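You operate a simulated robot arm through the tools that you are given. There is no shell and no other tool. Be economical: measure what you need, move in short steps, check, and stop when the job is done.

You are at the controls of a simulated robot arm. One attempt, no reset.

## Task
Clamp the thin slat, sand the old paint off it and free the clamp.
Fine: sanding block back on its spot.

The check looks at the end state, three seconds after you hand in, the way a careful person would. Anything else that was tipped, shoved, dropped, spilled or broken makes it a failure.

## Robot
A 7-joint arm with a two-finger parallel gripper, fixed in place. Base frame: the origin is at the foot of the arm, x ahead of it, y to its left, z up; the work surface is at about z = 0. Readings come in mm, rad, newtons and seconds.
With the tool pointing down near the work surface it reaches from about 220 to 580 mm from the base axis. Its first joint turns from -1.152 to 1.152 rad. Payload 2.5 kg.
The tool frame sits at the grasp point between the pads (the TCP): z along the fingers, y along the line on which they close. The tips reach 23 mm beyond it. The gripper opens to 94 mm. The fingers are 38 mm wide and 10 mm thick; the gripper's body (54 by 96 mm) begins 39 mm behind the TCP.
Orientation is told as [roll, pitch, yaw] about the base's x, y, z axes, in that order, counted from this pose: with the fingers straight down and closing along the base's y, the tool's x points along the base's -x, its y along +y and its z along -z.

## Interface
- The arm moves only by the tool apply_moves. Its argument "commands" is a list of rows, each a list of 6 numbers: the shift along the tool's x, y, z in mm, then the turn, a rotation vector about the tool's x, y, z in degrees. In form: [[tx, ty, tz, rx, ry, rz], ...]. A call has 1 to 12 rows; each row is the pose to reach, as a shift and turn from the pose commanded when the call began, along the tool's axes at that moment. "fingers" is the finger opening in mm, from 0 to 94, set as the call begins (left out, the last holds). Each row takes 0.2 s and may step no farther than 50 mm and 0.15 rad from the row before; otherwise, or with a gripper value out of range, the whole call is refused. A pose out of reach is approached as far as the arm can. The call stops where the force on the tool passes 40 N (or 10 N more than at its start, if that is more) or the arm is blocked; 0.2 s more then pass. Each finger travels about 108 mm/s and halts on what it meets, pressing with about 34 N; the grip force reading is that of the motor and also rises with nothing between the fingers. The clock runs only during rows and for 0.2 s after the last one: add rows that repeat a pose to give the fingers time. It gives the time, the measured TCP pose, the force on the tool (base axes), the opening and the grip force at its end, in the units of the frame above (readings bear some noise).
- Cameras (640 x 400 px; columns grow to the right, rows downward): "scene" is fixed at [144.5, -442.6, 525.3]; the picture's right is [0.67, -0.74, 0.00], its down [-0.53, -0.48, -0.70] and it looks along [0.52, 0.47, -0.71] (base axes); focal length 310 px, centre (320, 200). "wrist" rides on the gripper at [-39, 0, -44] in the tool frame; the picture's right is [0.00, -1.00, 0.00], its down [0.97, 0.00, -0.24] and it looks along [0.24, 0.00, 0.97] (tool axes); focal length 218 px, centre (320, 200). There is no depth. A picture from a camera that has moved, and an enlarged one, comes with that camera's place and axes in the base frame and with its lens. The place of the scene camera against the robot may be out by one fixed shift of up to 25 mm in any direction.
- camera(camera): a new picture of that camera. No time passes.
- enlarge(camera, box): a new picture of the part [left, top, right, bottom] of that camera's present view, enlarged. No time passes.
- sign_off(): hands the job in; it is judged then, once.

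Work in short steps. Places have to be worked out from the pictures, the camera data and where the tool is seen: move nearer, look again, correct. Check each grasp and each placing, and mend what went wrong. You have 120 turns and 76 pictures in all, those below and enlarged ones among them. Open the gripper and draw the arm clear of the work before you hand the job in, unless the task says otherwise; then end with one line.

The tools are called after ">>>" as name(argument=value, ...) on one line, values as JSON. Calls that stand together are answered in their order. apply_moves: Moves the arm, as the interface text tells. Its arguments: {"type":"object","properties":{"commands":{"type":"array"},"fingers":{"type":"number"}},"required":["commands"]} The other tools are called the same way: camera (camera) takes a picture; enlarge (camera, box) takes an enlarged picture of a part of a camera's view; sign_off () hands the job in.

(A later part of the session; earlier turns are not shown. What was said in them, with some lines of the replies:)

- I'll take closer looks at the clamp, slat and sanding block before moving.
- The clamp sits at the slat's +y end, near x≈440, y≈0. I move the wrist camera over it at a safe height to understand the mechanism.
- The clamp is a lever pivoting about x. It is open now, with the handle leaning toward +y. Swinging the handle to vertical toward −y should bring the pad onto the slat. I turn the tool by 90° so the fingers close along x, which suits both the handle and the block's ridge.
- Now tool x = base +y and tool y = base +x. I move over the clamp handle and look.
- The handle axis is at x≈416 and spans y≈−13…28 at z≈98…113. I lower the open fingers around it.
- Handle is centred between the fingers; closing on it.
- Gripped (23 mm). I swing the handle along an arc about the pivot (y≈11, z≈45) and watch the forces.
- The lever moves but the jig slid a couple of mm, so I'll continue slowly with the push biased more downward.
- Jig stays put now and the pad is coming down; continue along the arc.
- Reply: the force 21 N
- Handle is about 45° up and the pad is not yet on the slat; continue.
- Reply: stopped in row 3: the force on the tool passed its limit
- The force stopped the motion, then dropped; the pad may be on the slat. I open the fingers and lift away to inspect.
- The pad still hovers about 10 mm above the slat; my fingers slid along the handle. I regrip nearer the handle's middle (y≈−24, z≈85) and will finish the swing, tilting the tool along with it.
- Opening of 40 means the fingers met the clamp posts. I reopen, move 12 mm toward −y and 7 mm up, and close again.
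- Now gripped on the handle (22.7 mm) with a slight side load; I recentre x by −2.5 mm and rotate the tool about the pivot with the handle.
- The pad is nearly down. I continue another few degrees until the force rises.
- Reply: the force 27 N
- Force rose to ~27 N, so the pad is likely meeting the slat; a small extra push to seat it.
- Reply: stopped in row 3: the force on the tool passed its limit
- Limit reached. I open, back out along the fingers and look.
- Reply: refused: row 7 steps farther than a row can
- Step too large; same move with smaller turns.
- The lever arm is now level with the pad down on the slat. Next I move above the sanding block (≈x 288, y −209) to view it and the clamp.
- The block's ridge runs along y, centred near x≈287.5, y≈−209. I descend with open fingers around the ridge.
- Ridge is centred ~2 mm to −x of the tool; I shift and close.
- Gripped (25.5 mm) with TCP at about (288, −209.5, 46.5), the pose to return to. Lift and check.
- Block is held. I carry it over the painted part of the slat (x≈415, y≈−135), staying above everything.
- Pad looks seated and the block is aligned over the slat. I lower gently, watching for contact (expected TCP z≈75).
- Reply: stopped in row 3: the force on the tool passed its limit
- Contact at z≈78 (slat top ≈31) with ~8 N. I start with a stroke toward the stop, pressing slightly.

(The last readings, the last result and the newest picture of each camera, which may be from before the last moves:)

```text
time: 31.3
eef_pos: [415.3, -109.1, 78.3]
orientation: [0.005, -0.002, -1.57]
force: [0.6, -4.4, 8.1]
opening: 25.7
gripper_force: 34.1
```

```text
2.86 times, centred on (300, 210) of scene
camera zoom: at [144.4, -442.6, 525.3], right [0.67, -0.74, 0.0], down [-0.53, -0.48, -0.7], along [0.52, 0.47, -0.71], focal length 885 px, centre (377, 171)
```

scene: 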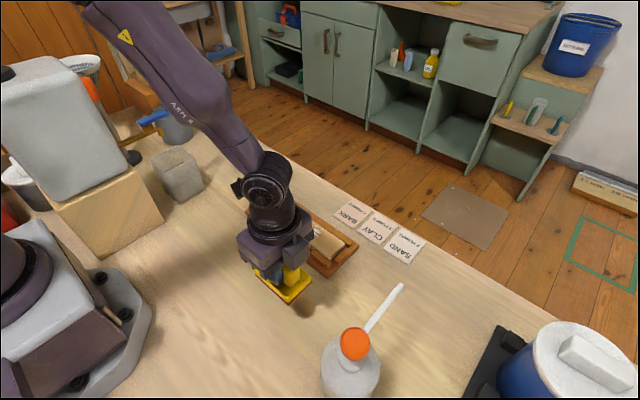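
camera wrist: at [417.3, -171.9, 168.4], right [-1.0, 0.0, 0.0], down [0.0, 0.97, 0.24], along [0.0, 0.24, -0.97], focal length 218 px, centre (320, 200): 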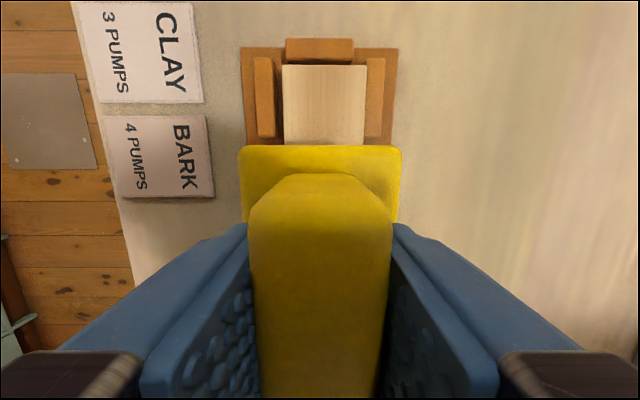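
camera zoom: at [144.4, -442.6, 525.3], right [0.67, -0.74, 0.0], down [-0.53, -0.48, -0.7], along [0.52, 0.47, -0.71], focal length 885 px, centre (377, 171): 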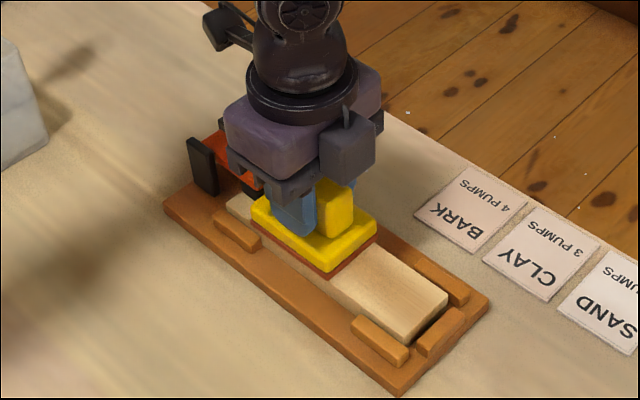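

Jig and slat are stable and paint is vanishing under the block. Another set of strokes with small x offsets.

>>> apply_moves(commands=[[-10, 3, 0.5, 0, 0, 0], [-20, 3, 0.5, 0, 0, 0], [-30, 3, 0.5, 0, 0, 0], [-40, 3, 0.5, 0, 0, 0], [-50, 3, 0.5, 0, 0, 0], [-56, 0, 0.5, 0, 0, 0], [-50, -4, 0.5, 0, 0, 0], [-40, -4, 0.5, 0, 0, 0], [-30, -4, 0.5, 0, 0, 0], [-20, -4, 0.5, 0, 0, 0], [-10, -4, 0.5, 0, 0, 0], [0, -4, 0.5, 0, 0, 0]])

>>> apply_moves(commands=[[-10, 4, 0.3, 0, 0, 0], [-20, 4, 0.3, 0, 0, 0], [-30, 4, 0.3, 0, 0, 0], [-40, 4, 0.3, 0, 0, 0], [-50, 4, 0.3, 0, 0, 0], [-56, 4, 0.3, 0, 0, 0], [-45, 4, 0.3, 0, 0, 0], [-35, 4, 0.3, 0, 0, 0], [-25, 4, 0.3, 0, 0, 0], [-25, 4, -10, 0, 0, 0], [-25, 4, -45, 0, 0, 0], [-25, 4, -45, 0, 0, 0]])

>>> enlarge(camera="scene", box=[230, 140, 370, 280])

```text
time: 33.9
eef_pos: [412.9, -109.2, 77.6]
orientation: [0.006, -0.004, -1.572]
force: [-0.8, -12.2, 30.3]
opening: 25.5
gripper_force: 34.1
```

```text
time: 34.2
eef_pos: [414.1, -109.9, 77.3]
orientation: [0.0, 0.004, -1.571]
force: [-1.3, 0.9, 7.1]
opening: 25.4
gripper_force: 33.6
stopped in row 1: the force on the tool passed its limit (the readings are from after the stop); the commanded pose is now the measured one
```

```text
2.86 times, centred on (300, 210) of scene
camera zoom: at [144.5, -442.6, 525.3], right [0.67, -0.74, 0.0], down [-0.53, -0.48, -0.7], along [0.52, 0.47, -0.71], focal length 885 px, centre (377, 171)
```

zoom: 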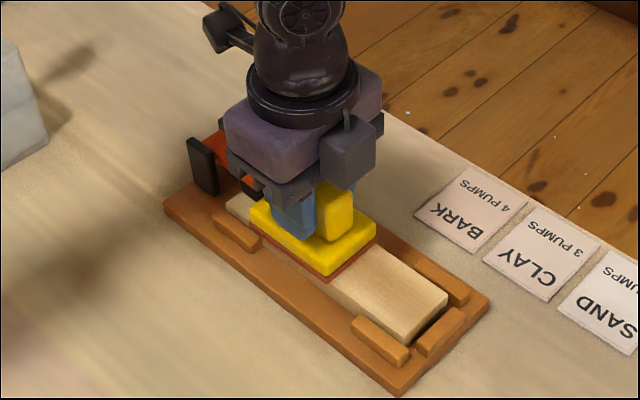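

One more stroke pair at the present pressure with +x offset, then lift and inspect.

>>> apply_moves(commands=[[-10, 2, 0, 0, 0, 0], [-20, 3, 0, 0, 0, 0], [-30, 3, 0, 0, 0, 0], [-40, 3, 0, 0, 0, 0], [-50, 3, 0, 0, 0, 0], [-56, 3, 0, 0, 0, 0], [-45, 3, 0, 0, 0, 0], [-35, 3, 0, 0, 0, 0], [-25, 3, 0, 0, 0, 0], [-25, 3, -10, 0, 0, 0], [-25, 3, -40, 0, 0, 0], [-65, 3, -45, 0, 0, 0]])

>>> enlarge(camera="scene", box=[230, 140, 370, 280])

```text
time: 36.9
eef_pos: [416.4, -173.0, 122.0]
orientation: [-0.002, 0.005, -1.569]
force: [0.2, 0.7, -1.6]
opening: 25.6
gripper_force: 33.5
```

```text
2.86 times, centred on (300, 210) of scene
camera zoom: at [144.5, -442.6, 525.3], right [0.67, -0.74, 0.0], down [-0.53, -0.48, -0.7], along [0.52, 0.47, -0.71], focal length 885 px, centre (377, 171)
```

zoom: 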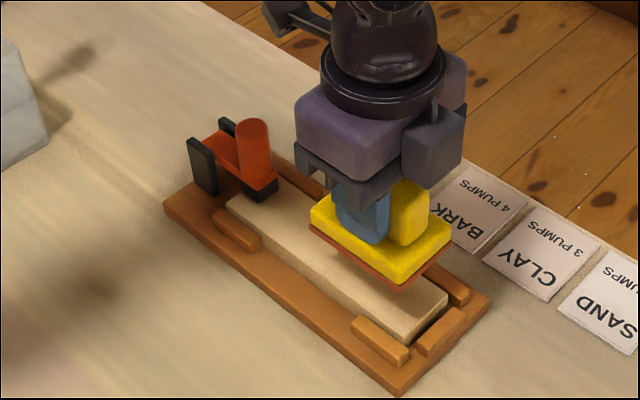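

Paint looks gone from the visible part. I carry the block over its original spot and inspect the slat.

>>> apply_moves(commands=[[-10, -32, 0, 0, 0, 0], [-20, -64, 0, 0, 0, 0], [-30, -96, 0, 0, 0, 0], [-35, -128.5, 0, 0, 0, 0], [-35, -128.5, 0, 0, 0, 0]])

>>> enlarge(camera="scene", box=[220, 150, 380, 320])

>>> camera(camera="wrist")

```text
time: 38.0
eef_pos: [286.7, -209.7, 123.1]
orientation: [-0.003, 0.006, -1.571]
force: [-0.1, -1.5, -0.4]
opening: 25.6
gripper_force: 33.9
```

```text
2.35 times, centred on (300, 235) of scene
camera zoom: at [144.5, -442.6, 525.3], right [0.67, -0.74, 0.0], down [-0.53, -0.48, -0.7], along [0.52, 0.47, -0.71], focal length 729 px, centre (367, 118)
```

zoom: 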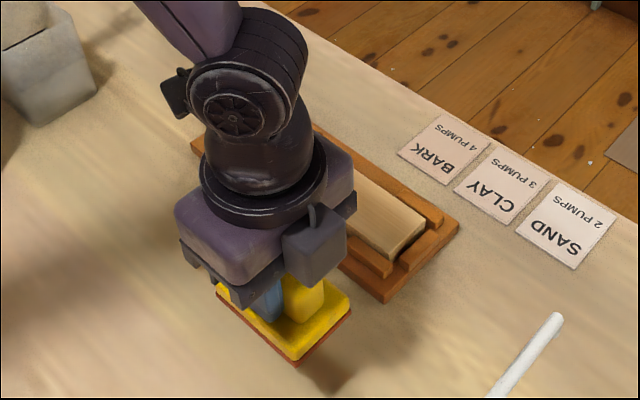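

```text
27 pictures are left
camera wrist: at [287.2, -247.8, 167.4], right [-1.0, 0.0, 0.0], down [0.0, 0.97, 0.24], along [0.0, 0.24, -0.97], focal length 218 px, centre (320, 200)
```

wrist: 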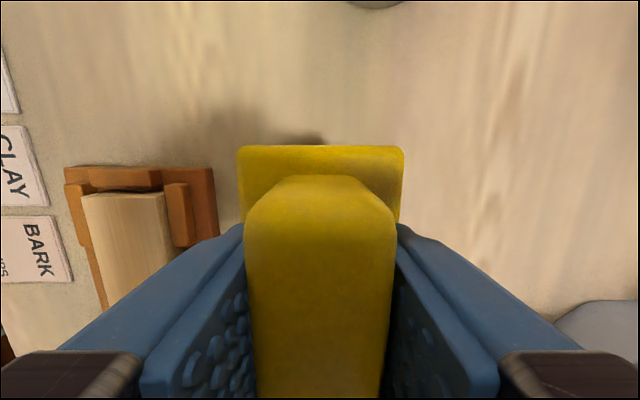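

The slat's visible end is clean. I lower the block onto its original spot, slowly near contact.

>>> apply_moves(commands=[[0, 0.8, 40, 0, 0, 0], [0, 0.8, 65, 0, 0, 0], [0, 0.8, 71, 0, 0, 0], [0, 0.8, 74, 0, 0, 0]])

>>> apply_moves(commands=[[0, 0, 1, 0, 0, 0], [0, 0, 2, 0, 0, 0], [0, 0, 2.5, 0, 0, 0]])

```text
time: 39.0
eef_pos: [288.8, -210.0, 49.3]
orientation: [-0.002, 0.004, -1.571]
force: [-0.1, 0.2, -1.1]
opening: 25.6
gripper_force: 34.2
```

```text
time: 39.9
eef_pos: [287.7, -211.4, 46.3]
orientation: [0.0, 0.005, -1.57]
force: [-0.3, -0.4, -0.8]
opening: 25.9
gripper_force: 33.8
```

No contact yet; continuing in fine steps.

>>> apply_moves(commands=[[0, 0, 0.7, 0, 0, 0], [0, 0, 1.5, 0, 0, 0]])

>>> apply_moves(commands=[[0, 0, 0.7, 0, 0, 0], [0, 0, 1.2, 0, 0, 0]])

```text
time: 40.5
eef_pos: [288.2, -210.8, 45.0]
orientation: [-0.002, 0.006, -1.57]
force: [-1.7, 2.6, 5.4]
opening: 25.4
gripper_force: 34.4
```

```text
time: 41.1
eef_pos: [288.4, -211.7, 46.0]
orientation: [0.001, 0.003, -1.573]
force: [-1.9, 2.5, 8.4]
opening: 25.9
gripper_force: 33.6
stopped in row 2: the force on the tool passed its limit (the readings are from after the stop); the commanded pose is now the measured one
```

The block is on the table. I release and rise clear.

>>> apply_moves(commands=[[0, 0, 0, 0, 0, 0], [0, 0, 0, 0, 0, 0], [0, 0, -20, 0, 0, 0], [0, 0, -60, 0, 0, 0], [0, 0, -105, 0, 0, 0], [0, 0, -130, 0, 0, 0], [0, 0, -130, 0, 0, 0]], fingers=60)

>>> camera(camera="wrist")

```text
time: 42.7
eef_pos: [289.9, -211.0, 177.2]
orientation: [0.001, 0.006, -1.571]
force: [-0.4, 0.0, -0.3]
opening: 60.0
gripper_force: 0.0
```

```text
26 pictures are left
camera wrist: at [291.5, -249.4, 221.0], right [-1.0, 0.0, 0.0], down [0.0, 0.97, 0.24], along [0.0, 0.24, -0.97], focal length 218 px, centre (320, 200)
```

wrist: 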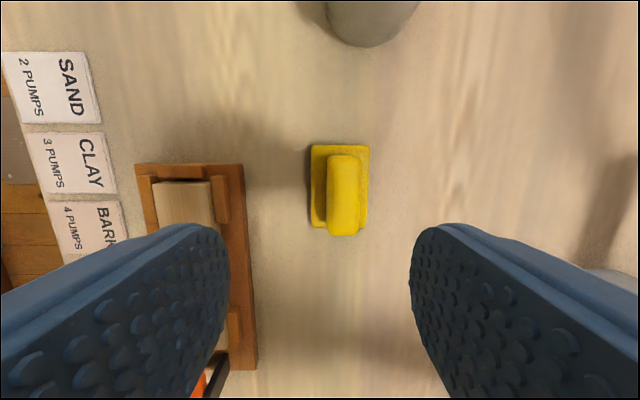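

The block appears about 15 mm to −x of its former place in this view; checking with the scene camera.

>>> enlarge(camera="scene", box=[230, 150, 370, 340])

>>> enlarge(camera="wrist", box=[280, 120, 400, 260])

```text
2.11 times, centred on (300, 245) of scene
camera zoom: at [144.5, -442.6, 525.3], right [0.67, -0.74, 0.0], down [-0.53, -0.48, -0.7], along [0.52, 0.47, -0.71], focal length 652 px, centre (362, 105)
```

zoom: 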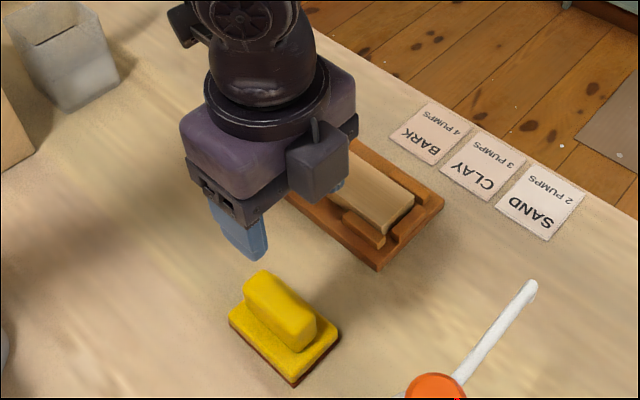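

```text
2.86 times, centred on (340, 190) of wrist
camera zoom: at [291.5, -249.4, 221.0], right [-1.0, 0.0, 0.0], down [0.0, 0.97, 0.24], along [0.0, 0.24, -0.97], focal length 624 px, centre (263, 229)
```

zoom: 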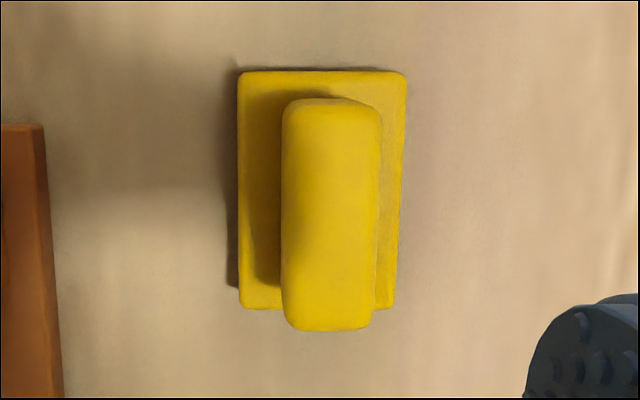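

The block shifted ≈−15 mm in x and ≈−3 mm in y when released, apparently dragged by one finger. I regrasp it and will put it back with a gentler release.

>>> apply_moves(commands=[[0, -16, 40, 0, 0, 0], [0, -16, 80, 0, 0, 0], [0, -16, 115, 0, 0, 0], [0, -16, 128, 0, 0, 0], [0, -16, 128, 0, 0, 0]])

>>> camera(camera="wrist")

```text
time: 43.9
eef_pos: [271.1, -213.1, 47.0]
orientation: [0.002, 0.003, -1.57]
force: [-0.2, -0.4, 0.6]
opening: 60.0
gripper_force: 0.1
```

```text
23 pictures are left
camera wrist: at [272.1, -250.9, 92.0], right [-1.0, 0.0, 0.0], down [0.0, 0.97, 0.24], along [0.0, 0.24, -0.97], focal length 218 px, centre (320, 200)
```

wrist: 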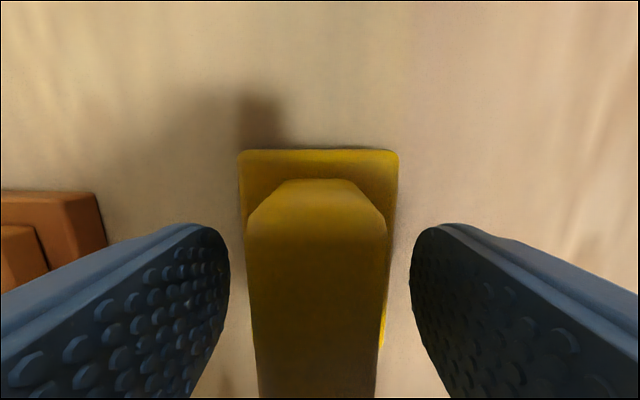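

Well centred. Close, lift a few mm, and shift +15 mm x, +2.5 mm y.

>>> apply_moves(commands=[[0, 0, 0, 0, 0, 0], [0, 0, 0, 0, 0, 0], [0, 0, 0, 0, 0, 0]], fingers=20)

>>> apply_moves(commands=[[0, 0, -6, 0, 0, 0], [0, 0, -6, 0, 0, 0], [1, 7, -6, 0, 0, 0], [2.5, 15, -6, 0, 0, 0], [2.5, 15, -6, 0, 0, 0], [2.5, 15, -3, 0, 0, 0], [2.5, 15, -1, 0, 0, 0]])

```text
time: 44.7
eef_pos: [271.5, -212.1, 47.9]
orientation: [0.002, 0.003, -1.57]
force: [-0.3, 0.2, 0.7]
opening: 25.5
gripper_force: 34.5
```

```text
time: 46.3
eef_pos: [286.0, -208.7, 48.0]
orientation: [0.001, 0.004, -1.57]
force: [-1.2, 1.2, 1.7]
opening: 25.5
gripper_force: 34.1
```

Nearly touching (≈2 N). Settle 0.5 mm, then open just a little to check whether a finger drags it.

>>> apply_moves(commands=[[0, 0, 0.5, 0, 0, 0]])

>>> apply_moves(commands=[[0, 0, 0, 0, 0, 0], [0, 0, 0, 0, 0, 0]], fingers=31)

>>> camera(camera="wrist")

```text
time: 46.7
eef_pos: [287.3, -209.0, 46.8]
orientation: [0.001, 0.004, -1.571]
force: [-4.1, 0.6, 16.0]
opening: 25.7
gripper_force: 34.1
```

```text
time: 47.3
eef_pos: [287.2, -207.5, 46.9]
orientation: [0.001, 0.007, -1.57]
force: [-0.1, 0.7, 0.0]
opening: 31.3
gripper_force: 0.0
```

```text
22 pictures are left
camera wrist: at [288.0, -246.4, 91.4], right [-1.0, 0.0, 0.0], down [0.0, 0.97, 0.24], along [0.0, 0.24, -0.97], focal length 218 px, centre (320, 200)
```

wrist: 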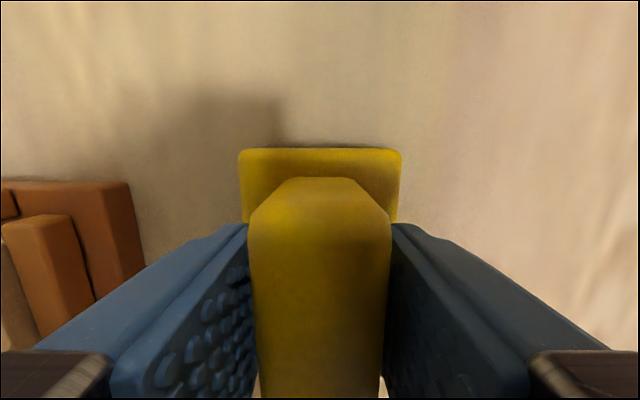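

Released without dragging. Rise straight up at this opening, then check.

>>> apply_moves(commands=[[0, 0, -10, 0, 0, 0], [0, 0, -30, 0, 0, 0], [0, 0, -70, 0, 0, 0], [0, 0, -110, 0, 0, 0], [0, 0, -131, 0, 0, 0], [0, 0, -131, 0, 0, 0]])

>>> camera(camera="wrist")

```text
time: 48.7
eef_pos: [288.6, -208.5, 177.4]
orientation: [0.0, 0.005, -1.569]
force: [-0.6, -0.6, -0.9]
opening: 30.9
gripper_force: 0.0
```

```text
21 pictures are left
camera wrist: at [288.8, -246.5, 221.7], right [-1.0, 0.0, 0.0], down [0.0, 0.97, 0.24], along [0.0, 0.24, -0.97], focal length 218 px, centre (320, 200)
```

wrist: 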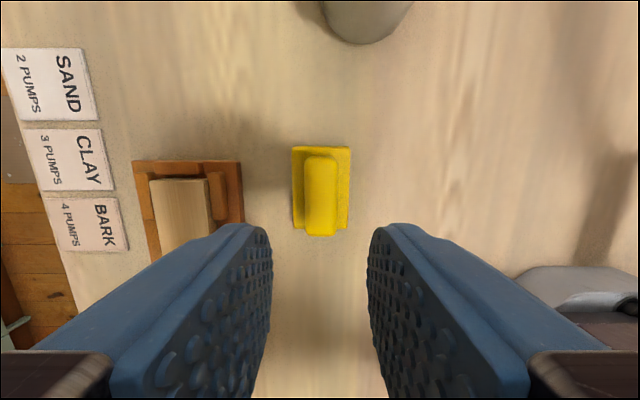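

Block is back on its spot. Now I go above the clamp and check the slat for leftover paint.

>>> apply_moves(commands=[[35, 32, 0, 0, 0, 0], [70, 64, 0, 0, 0, 0], [105, 96, 0, 0, 0, 0], [140, 127, 0, 0, 0, 0], [150, 127, 0, 0, 0, 0], [150, 127, 0, 0, 0, 0]], fingers=80)

>>> camera(camera="wrist")

>>> enlarge(camera="scene", box=[230, 150, 370, 330])

```text
time: 50.1
eef_pos: [415.2, -56.1, 177.7]
orientation: [0.001, 0.003, -1.57]
force: [0.1, -0.8, -0.3]
opening: 80.1
gripper_force: 0.0
```

```text
20 pictures are left
camera wrist: at [415.5, -93.4, 221.7], right [-1.0, 0.0, 0.0], down [0.0, 0.97, 0.24], along [0.0, 0.24, -0.97], focal length 218 px, centre (320, 200)
```

wrist: 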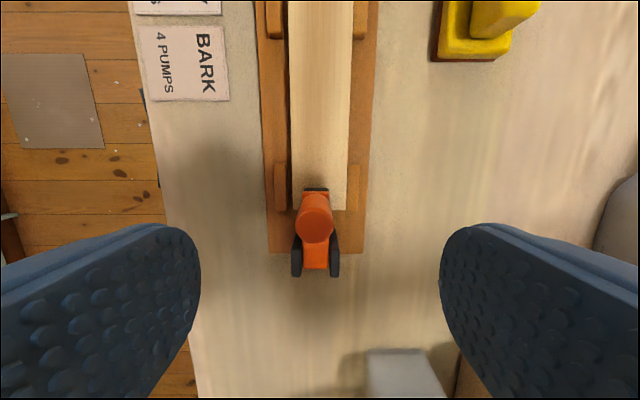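

```text
2.22 times, centred on (300, 240) of scene
camera zoom: at [144.5, -442.6, 525.3], right [0.67, -0.74, 0.0], down [-0.53, -0.48, -0.7], along [0.52, 0.47, -0.71], focal length 688 px, centre (364, 111)
```

zoom: 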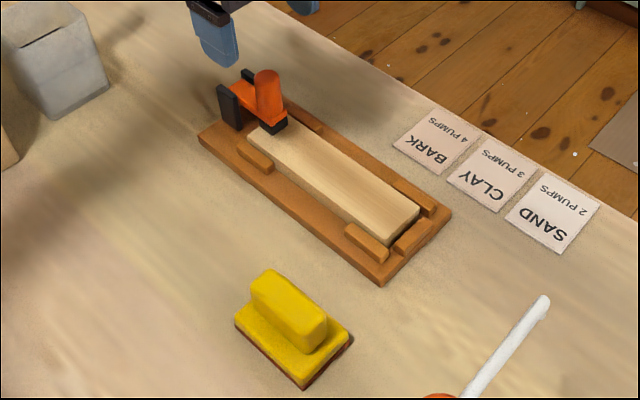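

The slat is clean and the clamp is closed. To free it, I'll grip the handle with the tool tilted 28° so I can swing it back with the tool turning along, which loads the jig least.

>>> apply_moves(commands=[[-5, 1, 0, 0, 7, 0], [-10, 2, 10, 0, 14, 0], [-15, 2.5, 20, 0, 21, 0], [-17, 2.5, 32, 0, 28, 0], [-17, 2.5, 32, 0, 28, 0]])

>>> camera(camera="wrist")

```text
time: 51.3
eef_pos: [418.2, -74.3, 145.4]
orientation: [0.001, 0.494, -1.57]
force: [-0.3, 0.2, 0.7]
opening: 79.9
gripper_force: 0.1
```

```text
18 pictures are left
camera wrist: at [419.4, -129.3, 166.9], right [-1.0, 0.0, 0.0], down [0.0, 0.74, 0.67], along [0.0, 0.67, -0.74], focal length 218 px, centre (320, 200)
```

wrist: 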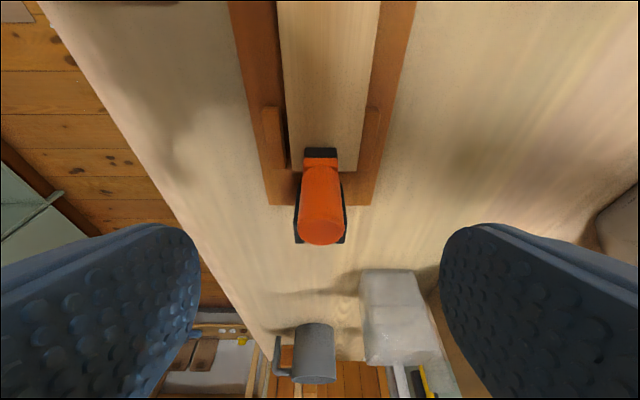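

Handle is centred (x≈419), top at about (−48, 100). Advance 60 mm along the fingers and close.

>>> apply_moves(commands=[[-2, 0, 25, 0, 0, 0], [-3, 0, 48, 0, 0, 0], [-3, 0, 60, 0, 0, 0], [-3, 0, 60, 0, 0, 0]])

>>> apply_moves(commands=[[0, 0, 0, 0, 0, 0], [0, 0, 0, 0, 0, 0], [0, 0, 0, 0, 0, 0]], fingers=15)

>>> camera(camera="wrist")

```text
time: 52.3
eef_pos: [416.3, -52.2, 91.4]
orientation: [0.001, 0.495, -1.57]
force: [-0.5, 0.2, 0.4]
opening: 79.8
gripper_force: 0.0
```

```text
time: 53.1
eef_pos: [416.6, -52.0, 91.9]
orientation: [0.0, 0.492, -1.569]
force: [6.9, 1.1, 0.2]
opening: 22.4
gripper_force: 34.2
```

```text
17 pictures are left
camera wrist: at [418.0, -106.3, 112.4], right [-1.0, 0.0, 0.0], down [0.0, 0.74, 0.67], along [0.0, 0.67, -0.74], focal length 218 px, centre (320, 200)
```

wrist: 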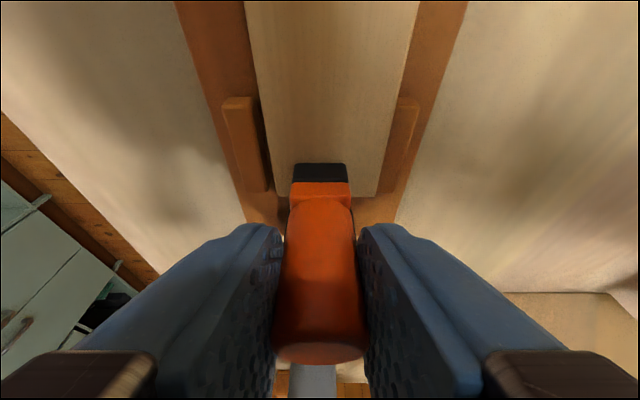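

Gripped; I ease the +x side load and begin swinging back about the pivot (~y −3, z 45).

>>> apply_moves(commands=[[0, 2, 0, 0, 0, 0], [4, 2, -1.2, 0, -3.5, 0], [7.9, 2, -2.1, 0, -7, 0], [12, 2, -2.8, 0, -10.5, 0], [16.2, 2, -3.2, 0, -14, 0]])

>>> enlarge(camera="scene", box=[220, 140, 340, 220])

```text
time: 54.3
eef_pos: [418.4, -39.8, 102.7]
orientation: [0.003, 0.246, -1.571]
force: [-6.5, -10.2, 9.9]
opening: 22.8
gripper_force: 34.2
```

```text
5.00 times, centred on (280, 180) of scene
camera zoom: at [144.4, -442.6, 525.3], right [0.67, -0.74, 0.0], down [-0.53, -0.48, -0.7], along [0.52, 0.47, -0.71], focal length 1549 px, centre (520, 300)
```

zoom: 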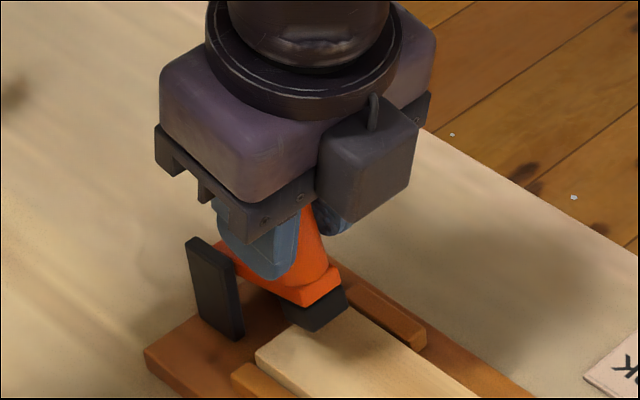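

The lever is opening and the jig is steady. Continue the arc with slightly more lift.

>>> apply_moves(commands=[[4, -1.5, -2, 0, -3.5, 0], [8.1, -1.5, -3.7, 0, -7, 0], [12.2, -1.5, -4.5, 0, -10.5, 0], [16.4, -1.5, -5, 0, -14, 0]])

>>> apply_moves(commands=[[4.2, 0, -1.2, 0, -3.5, 0], [8.3, 0, -2, 0, -7, 0], [12.5, 0, -2.5, 0, -10.5, 0], [16.6, 0, -2.8, 0, -14, 0]])

>>> enlarge(camera="scene", box=[220, 130, 340, 220])

```text
time: 55.3
eef_pos: [418.3, -22.1, 110.5]
orientation: [-0.001, 0.002, -1.569]
force: [4.8, -0.6, -0.2]
opening: 22.6
gripper_force: 34.1
```

```text
time: 56.3
eef_pos: [417.5, -6.5, 114.6]
orientation: [0.001, -0.244, -1.573]
force: [-13.3, -3.6, 28.1]
opening: 22.5
gripper_force: 33.6
```

```text
4.44 times, centred on (280, 175) of scene
camera zoom: at [144.3, -442.6, 525.3], right [0.67, -0.74, 0.0], down [-0.53, -0.48, -0.7], along [0.52, 0.47, -0.71], focal length 1377 px, centre (498, 311)
```

zoom: 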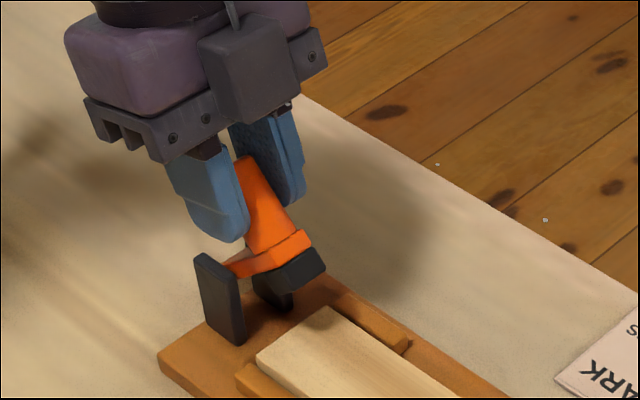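

The lever is about two thirds open but load is building (28 N). I release, back off and inspect.

>>> apply_moves(commands=[[0, 0, -2, 0, 0, 0], [0, 0, -2, 0, 0, 0]])

>>> apply_moves(commands=[[0, 0, 0, 0, 0, 0], [0, 0, 0, 0, 0, 0], [0, 0, -30, 0, 0, 0], [0, 0, -60, 0, 5, 0], [0, 0, -80, 0, 10, 0], [0, 0, -90, 0, 14, 0], [0, 0, -90, 0, 14, 0]], fingers=80)

>>> camera(camera="wrist")

>>> enlarge(camera="scene", box=[220, 130, 340, 220])

```text
time: 56.9
eef_pos: [417.7, -5.1, 115.1]
orientation: [0.001, -0.241, -1.571]
force: [1.6, -6.3, -0.3]
opening: 22.7
gripper_force: 34.1
```

```text
time: 58.5
eef_pos: [419.3, 16.2, 203.7]
orientation: [0.0, 0.007, -1.571]
force: [0.0, 0.7, -0.4]
opening: 79.9
gripper_force: 0.1
```

```text
14 pictures are left
camera wrist: at [420.1, -21.7, 248.1], right [-1.0, 0.0, 0.0], down [0.0, 0.97, 0.25], along [0.0, 0.25, -0.97], focal length 218 px, centre (320, 200)
```

wrist: 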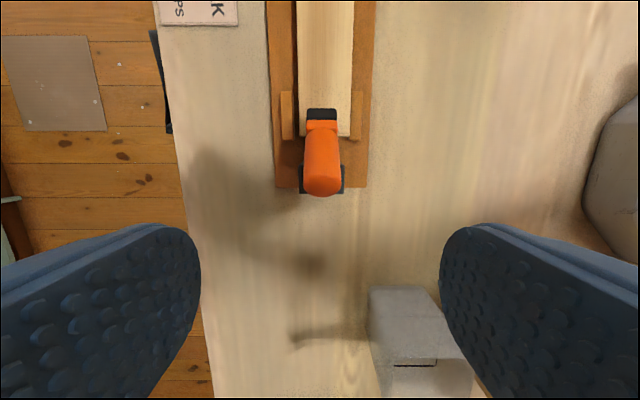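

```text
4.44 times, centred on (280, 175) of scene
camera zoom: at [144.5, -442.6, 525.3], right [0.67, -0.74, 0.0], down [-0.53, -0.48, -0.7], along [0.52, 0.47, -0.71], focal length 1377 px, centre (498, 311)
```

zoom: 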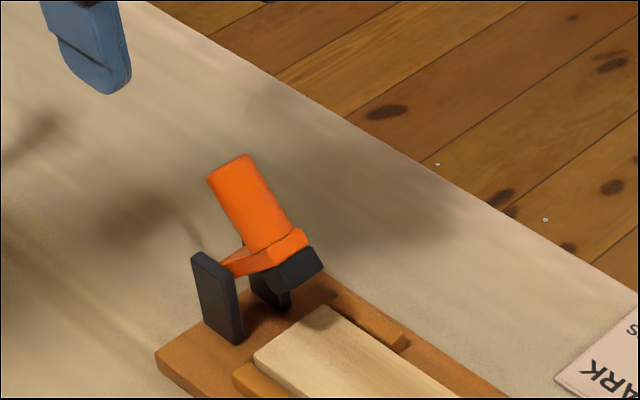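

The pad is well off the slat but the lever isn't fully back. I regrip at (y −8, z 96) to swing it to its original open angle.

>>> apply_moves(commands=[[-12, -0.5, 30, 0, 0, 0], [-24, -0.5, 60, 0, 0, 0], [-24, -0.5, 90, 0, 0, 0], [-24, -0.5, 107, 0, 0, 0], [-24, -0.5, 107, 0, 0, 0]])

>>> apply_moves(commands=[[0, 0, 0, 0, 0, 0], [0, 0, 0, 0, 0, 0], [0, 0, 0, 0, 0, 0]], fingers=15)

```text
time: 59.7
eef_pos: [416.9, -7.8, 95.3]
orientation: [0.001, 0.005, -1.57]
force: [0.0, 0.3, -0.4]
opening: 80.1
gripper_force: 0.1
```

```text
time: 60.5
eef_pos: [416.8, -7.8, 95.2]
orientation: [0.006, 0.004, -1.569]
force: [6.7, 0.5, 0.1]
opening: 22.9
gripper_force: 34.4
```

Gripped on the handle; swing back in two short portions, watching forces.

>>> apply_moves(commands=[[0, 1.5, 0, 0, 0, 0], [4.4, 1.5, -1, 0, -5, 0], [8.9, 1.5, -1.5, 0, -10, 0], [13.4, 1.5, -1.7, 0, -15, 0]])

```text
time: 61.5
eef_pos: [418.3, 5.5, 97.8]
orientation: [-0.002, -0.26, -1.571]
force: [-0.3, -3.0, 0.7]
opening: 22.9
gripper_force: 34.0
```

Low forces, good. Another 15°.

>>> apply_moves(commands=[[4.3, 0, -0.9, 0, -5, 0], [8.7, 0, -1.7, 0, -10, 0], [13.3, 0, -1.8, 0, -15, 0]])

>>> enlarge(camera="scene", box=[220, 130, 340, 220])

```text
time: 62.3
eef_pos: [418.6, 17.3, 99.4]
orientation: [0.002, -0.523, -1.574]
force: [-0.6, -10.7, 5.4]
opening: 22.2
gripper_force: 33.9
```

```text
4.44 times, centred on (280, 175) of scene
camera zoom: at [144.4, -442.6, 525.3], right [0.67, -0.74, 0.0], down [-0.53, -0.48, -0.7], along [0.52, 0.47, -0.71], focal length 1377 px, centre (498, 311)
```

zoom: 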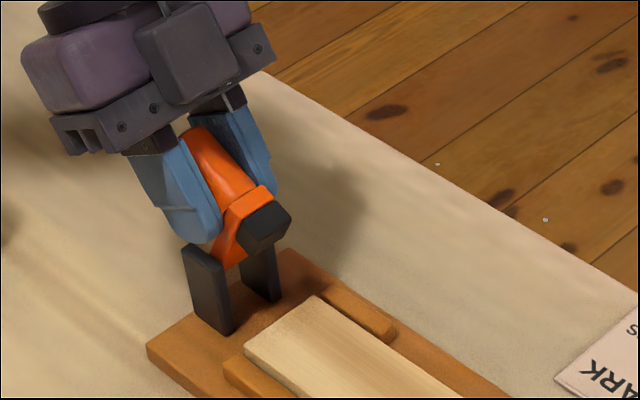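

The lever is back in its original open position. Release and withdraw along the fingers, then straighten up.

>>> apply_moves(commands=[[-1, 0, 0, 0, 0, 0], [-1, 0, 0, 0, 0, 0]])

>>> apply_moves(commands=[[0, 0, 0, 0, 0, 0], [0, 0, 0, 0, 0, 0], [0, 0, 0, 0, 0, 0], [0, 0, -30, 0, 0, 0], [0, 0, -60, 0, 0, 0], [0, 0, -90, 0, 7, 0], [0, 0, -110, 0, 14, 0], [0, 0, -110, 0, 21, 0], [0, 0, -110, 0, 28, 0], [0, 0, -110, 0, 30, 0]], fingers=80)

>>> camera(camera="wrist")

>>> camera(camera="scene")

```text
time: 62.9
eef_pos: [419.0, 17.9, 98.5]
orientation: [0.004, -0.519, -1.573]
force: [-0.3, -4.7, 18.4]
opening: 22.7
gripper_force: 33.9
```

```text
time: 65.1
eef_pos: [417.8, 71.9, 194.5]
orientation: [0.0, 0.006, -1.57]
force: [0.3, -0.6, -1.2]
opening: 79.8
gripper_force: 0.0
```

```text
11 pictures are left
camera wrist: at [419.6, 33.5, 238.7], right [-1.0, 0.0, 0.0], down [0.0, 0.97, 0.25], along [0.0, 0.25, -0.97], focal length 218 px, centre (320, 200)
```

wrist: 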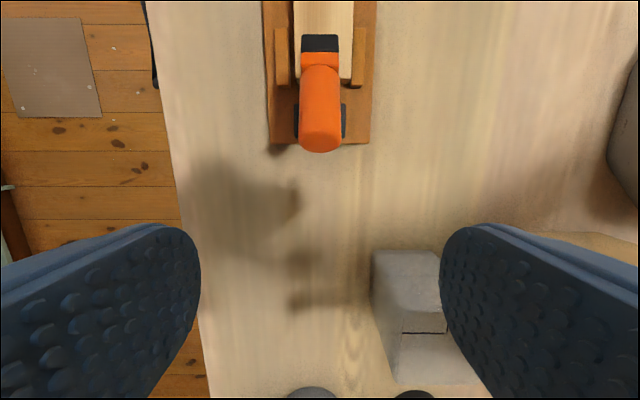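

```text
10 pictures are left
```

scene: 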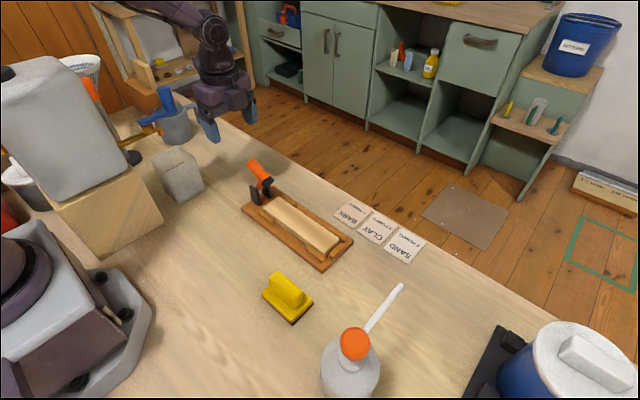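

Everything matches the initial layout. One close look at the slat and clamp for leftover paint.

>>> enlarge(camera="scene", box=[235, 150, 365, 280])

```text
3.08 times, centred on (300, 215) of scene
camera zoom: at [144.5, -442.6, 525.3], right [0.67, -0.74, 0.0], down [-0.53, -0.48, -0.7], along [0.52, 0.47, -0.71], focal length 953 px, centre (382, 154)
```

zoom: 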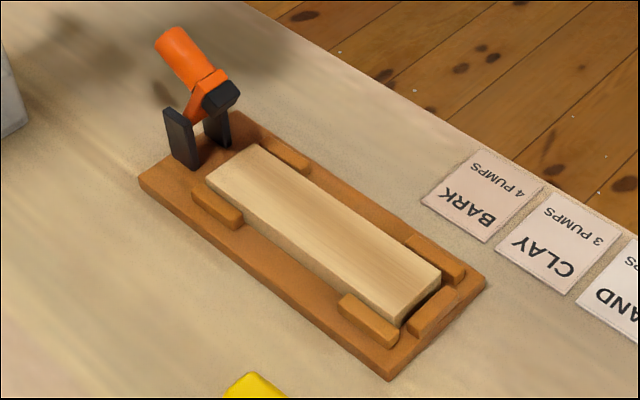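

The slat is clean, the clamp is open, the block is on its spot, and the arm is clear with the gripper open. Handing in.

>>> sign_off()

```text
The job is handed in.
```

I clamped the slat, sanded the paint off it, opened the clamp again and put the sanding block back within about 2 mm of its original spot; the jig ended up a few mm from where it started.
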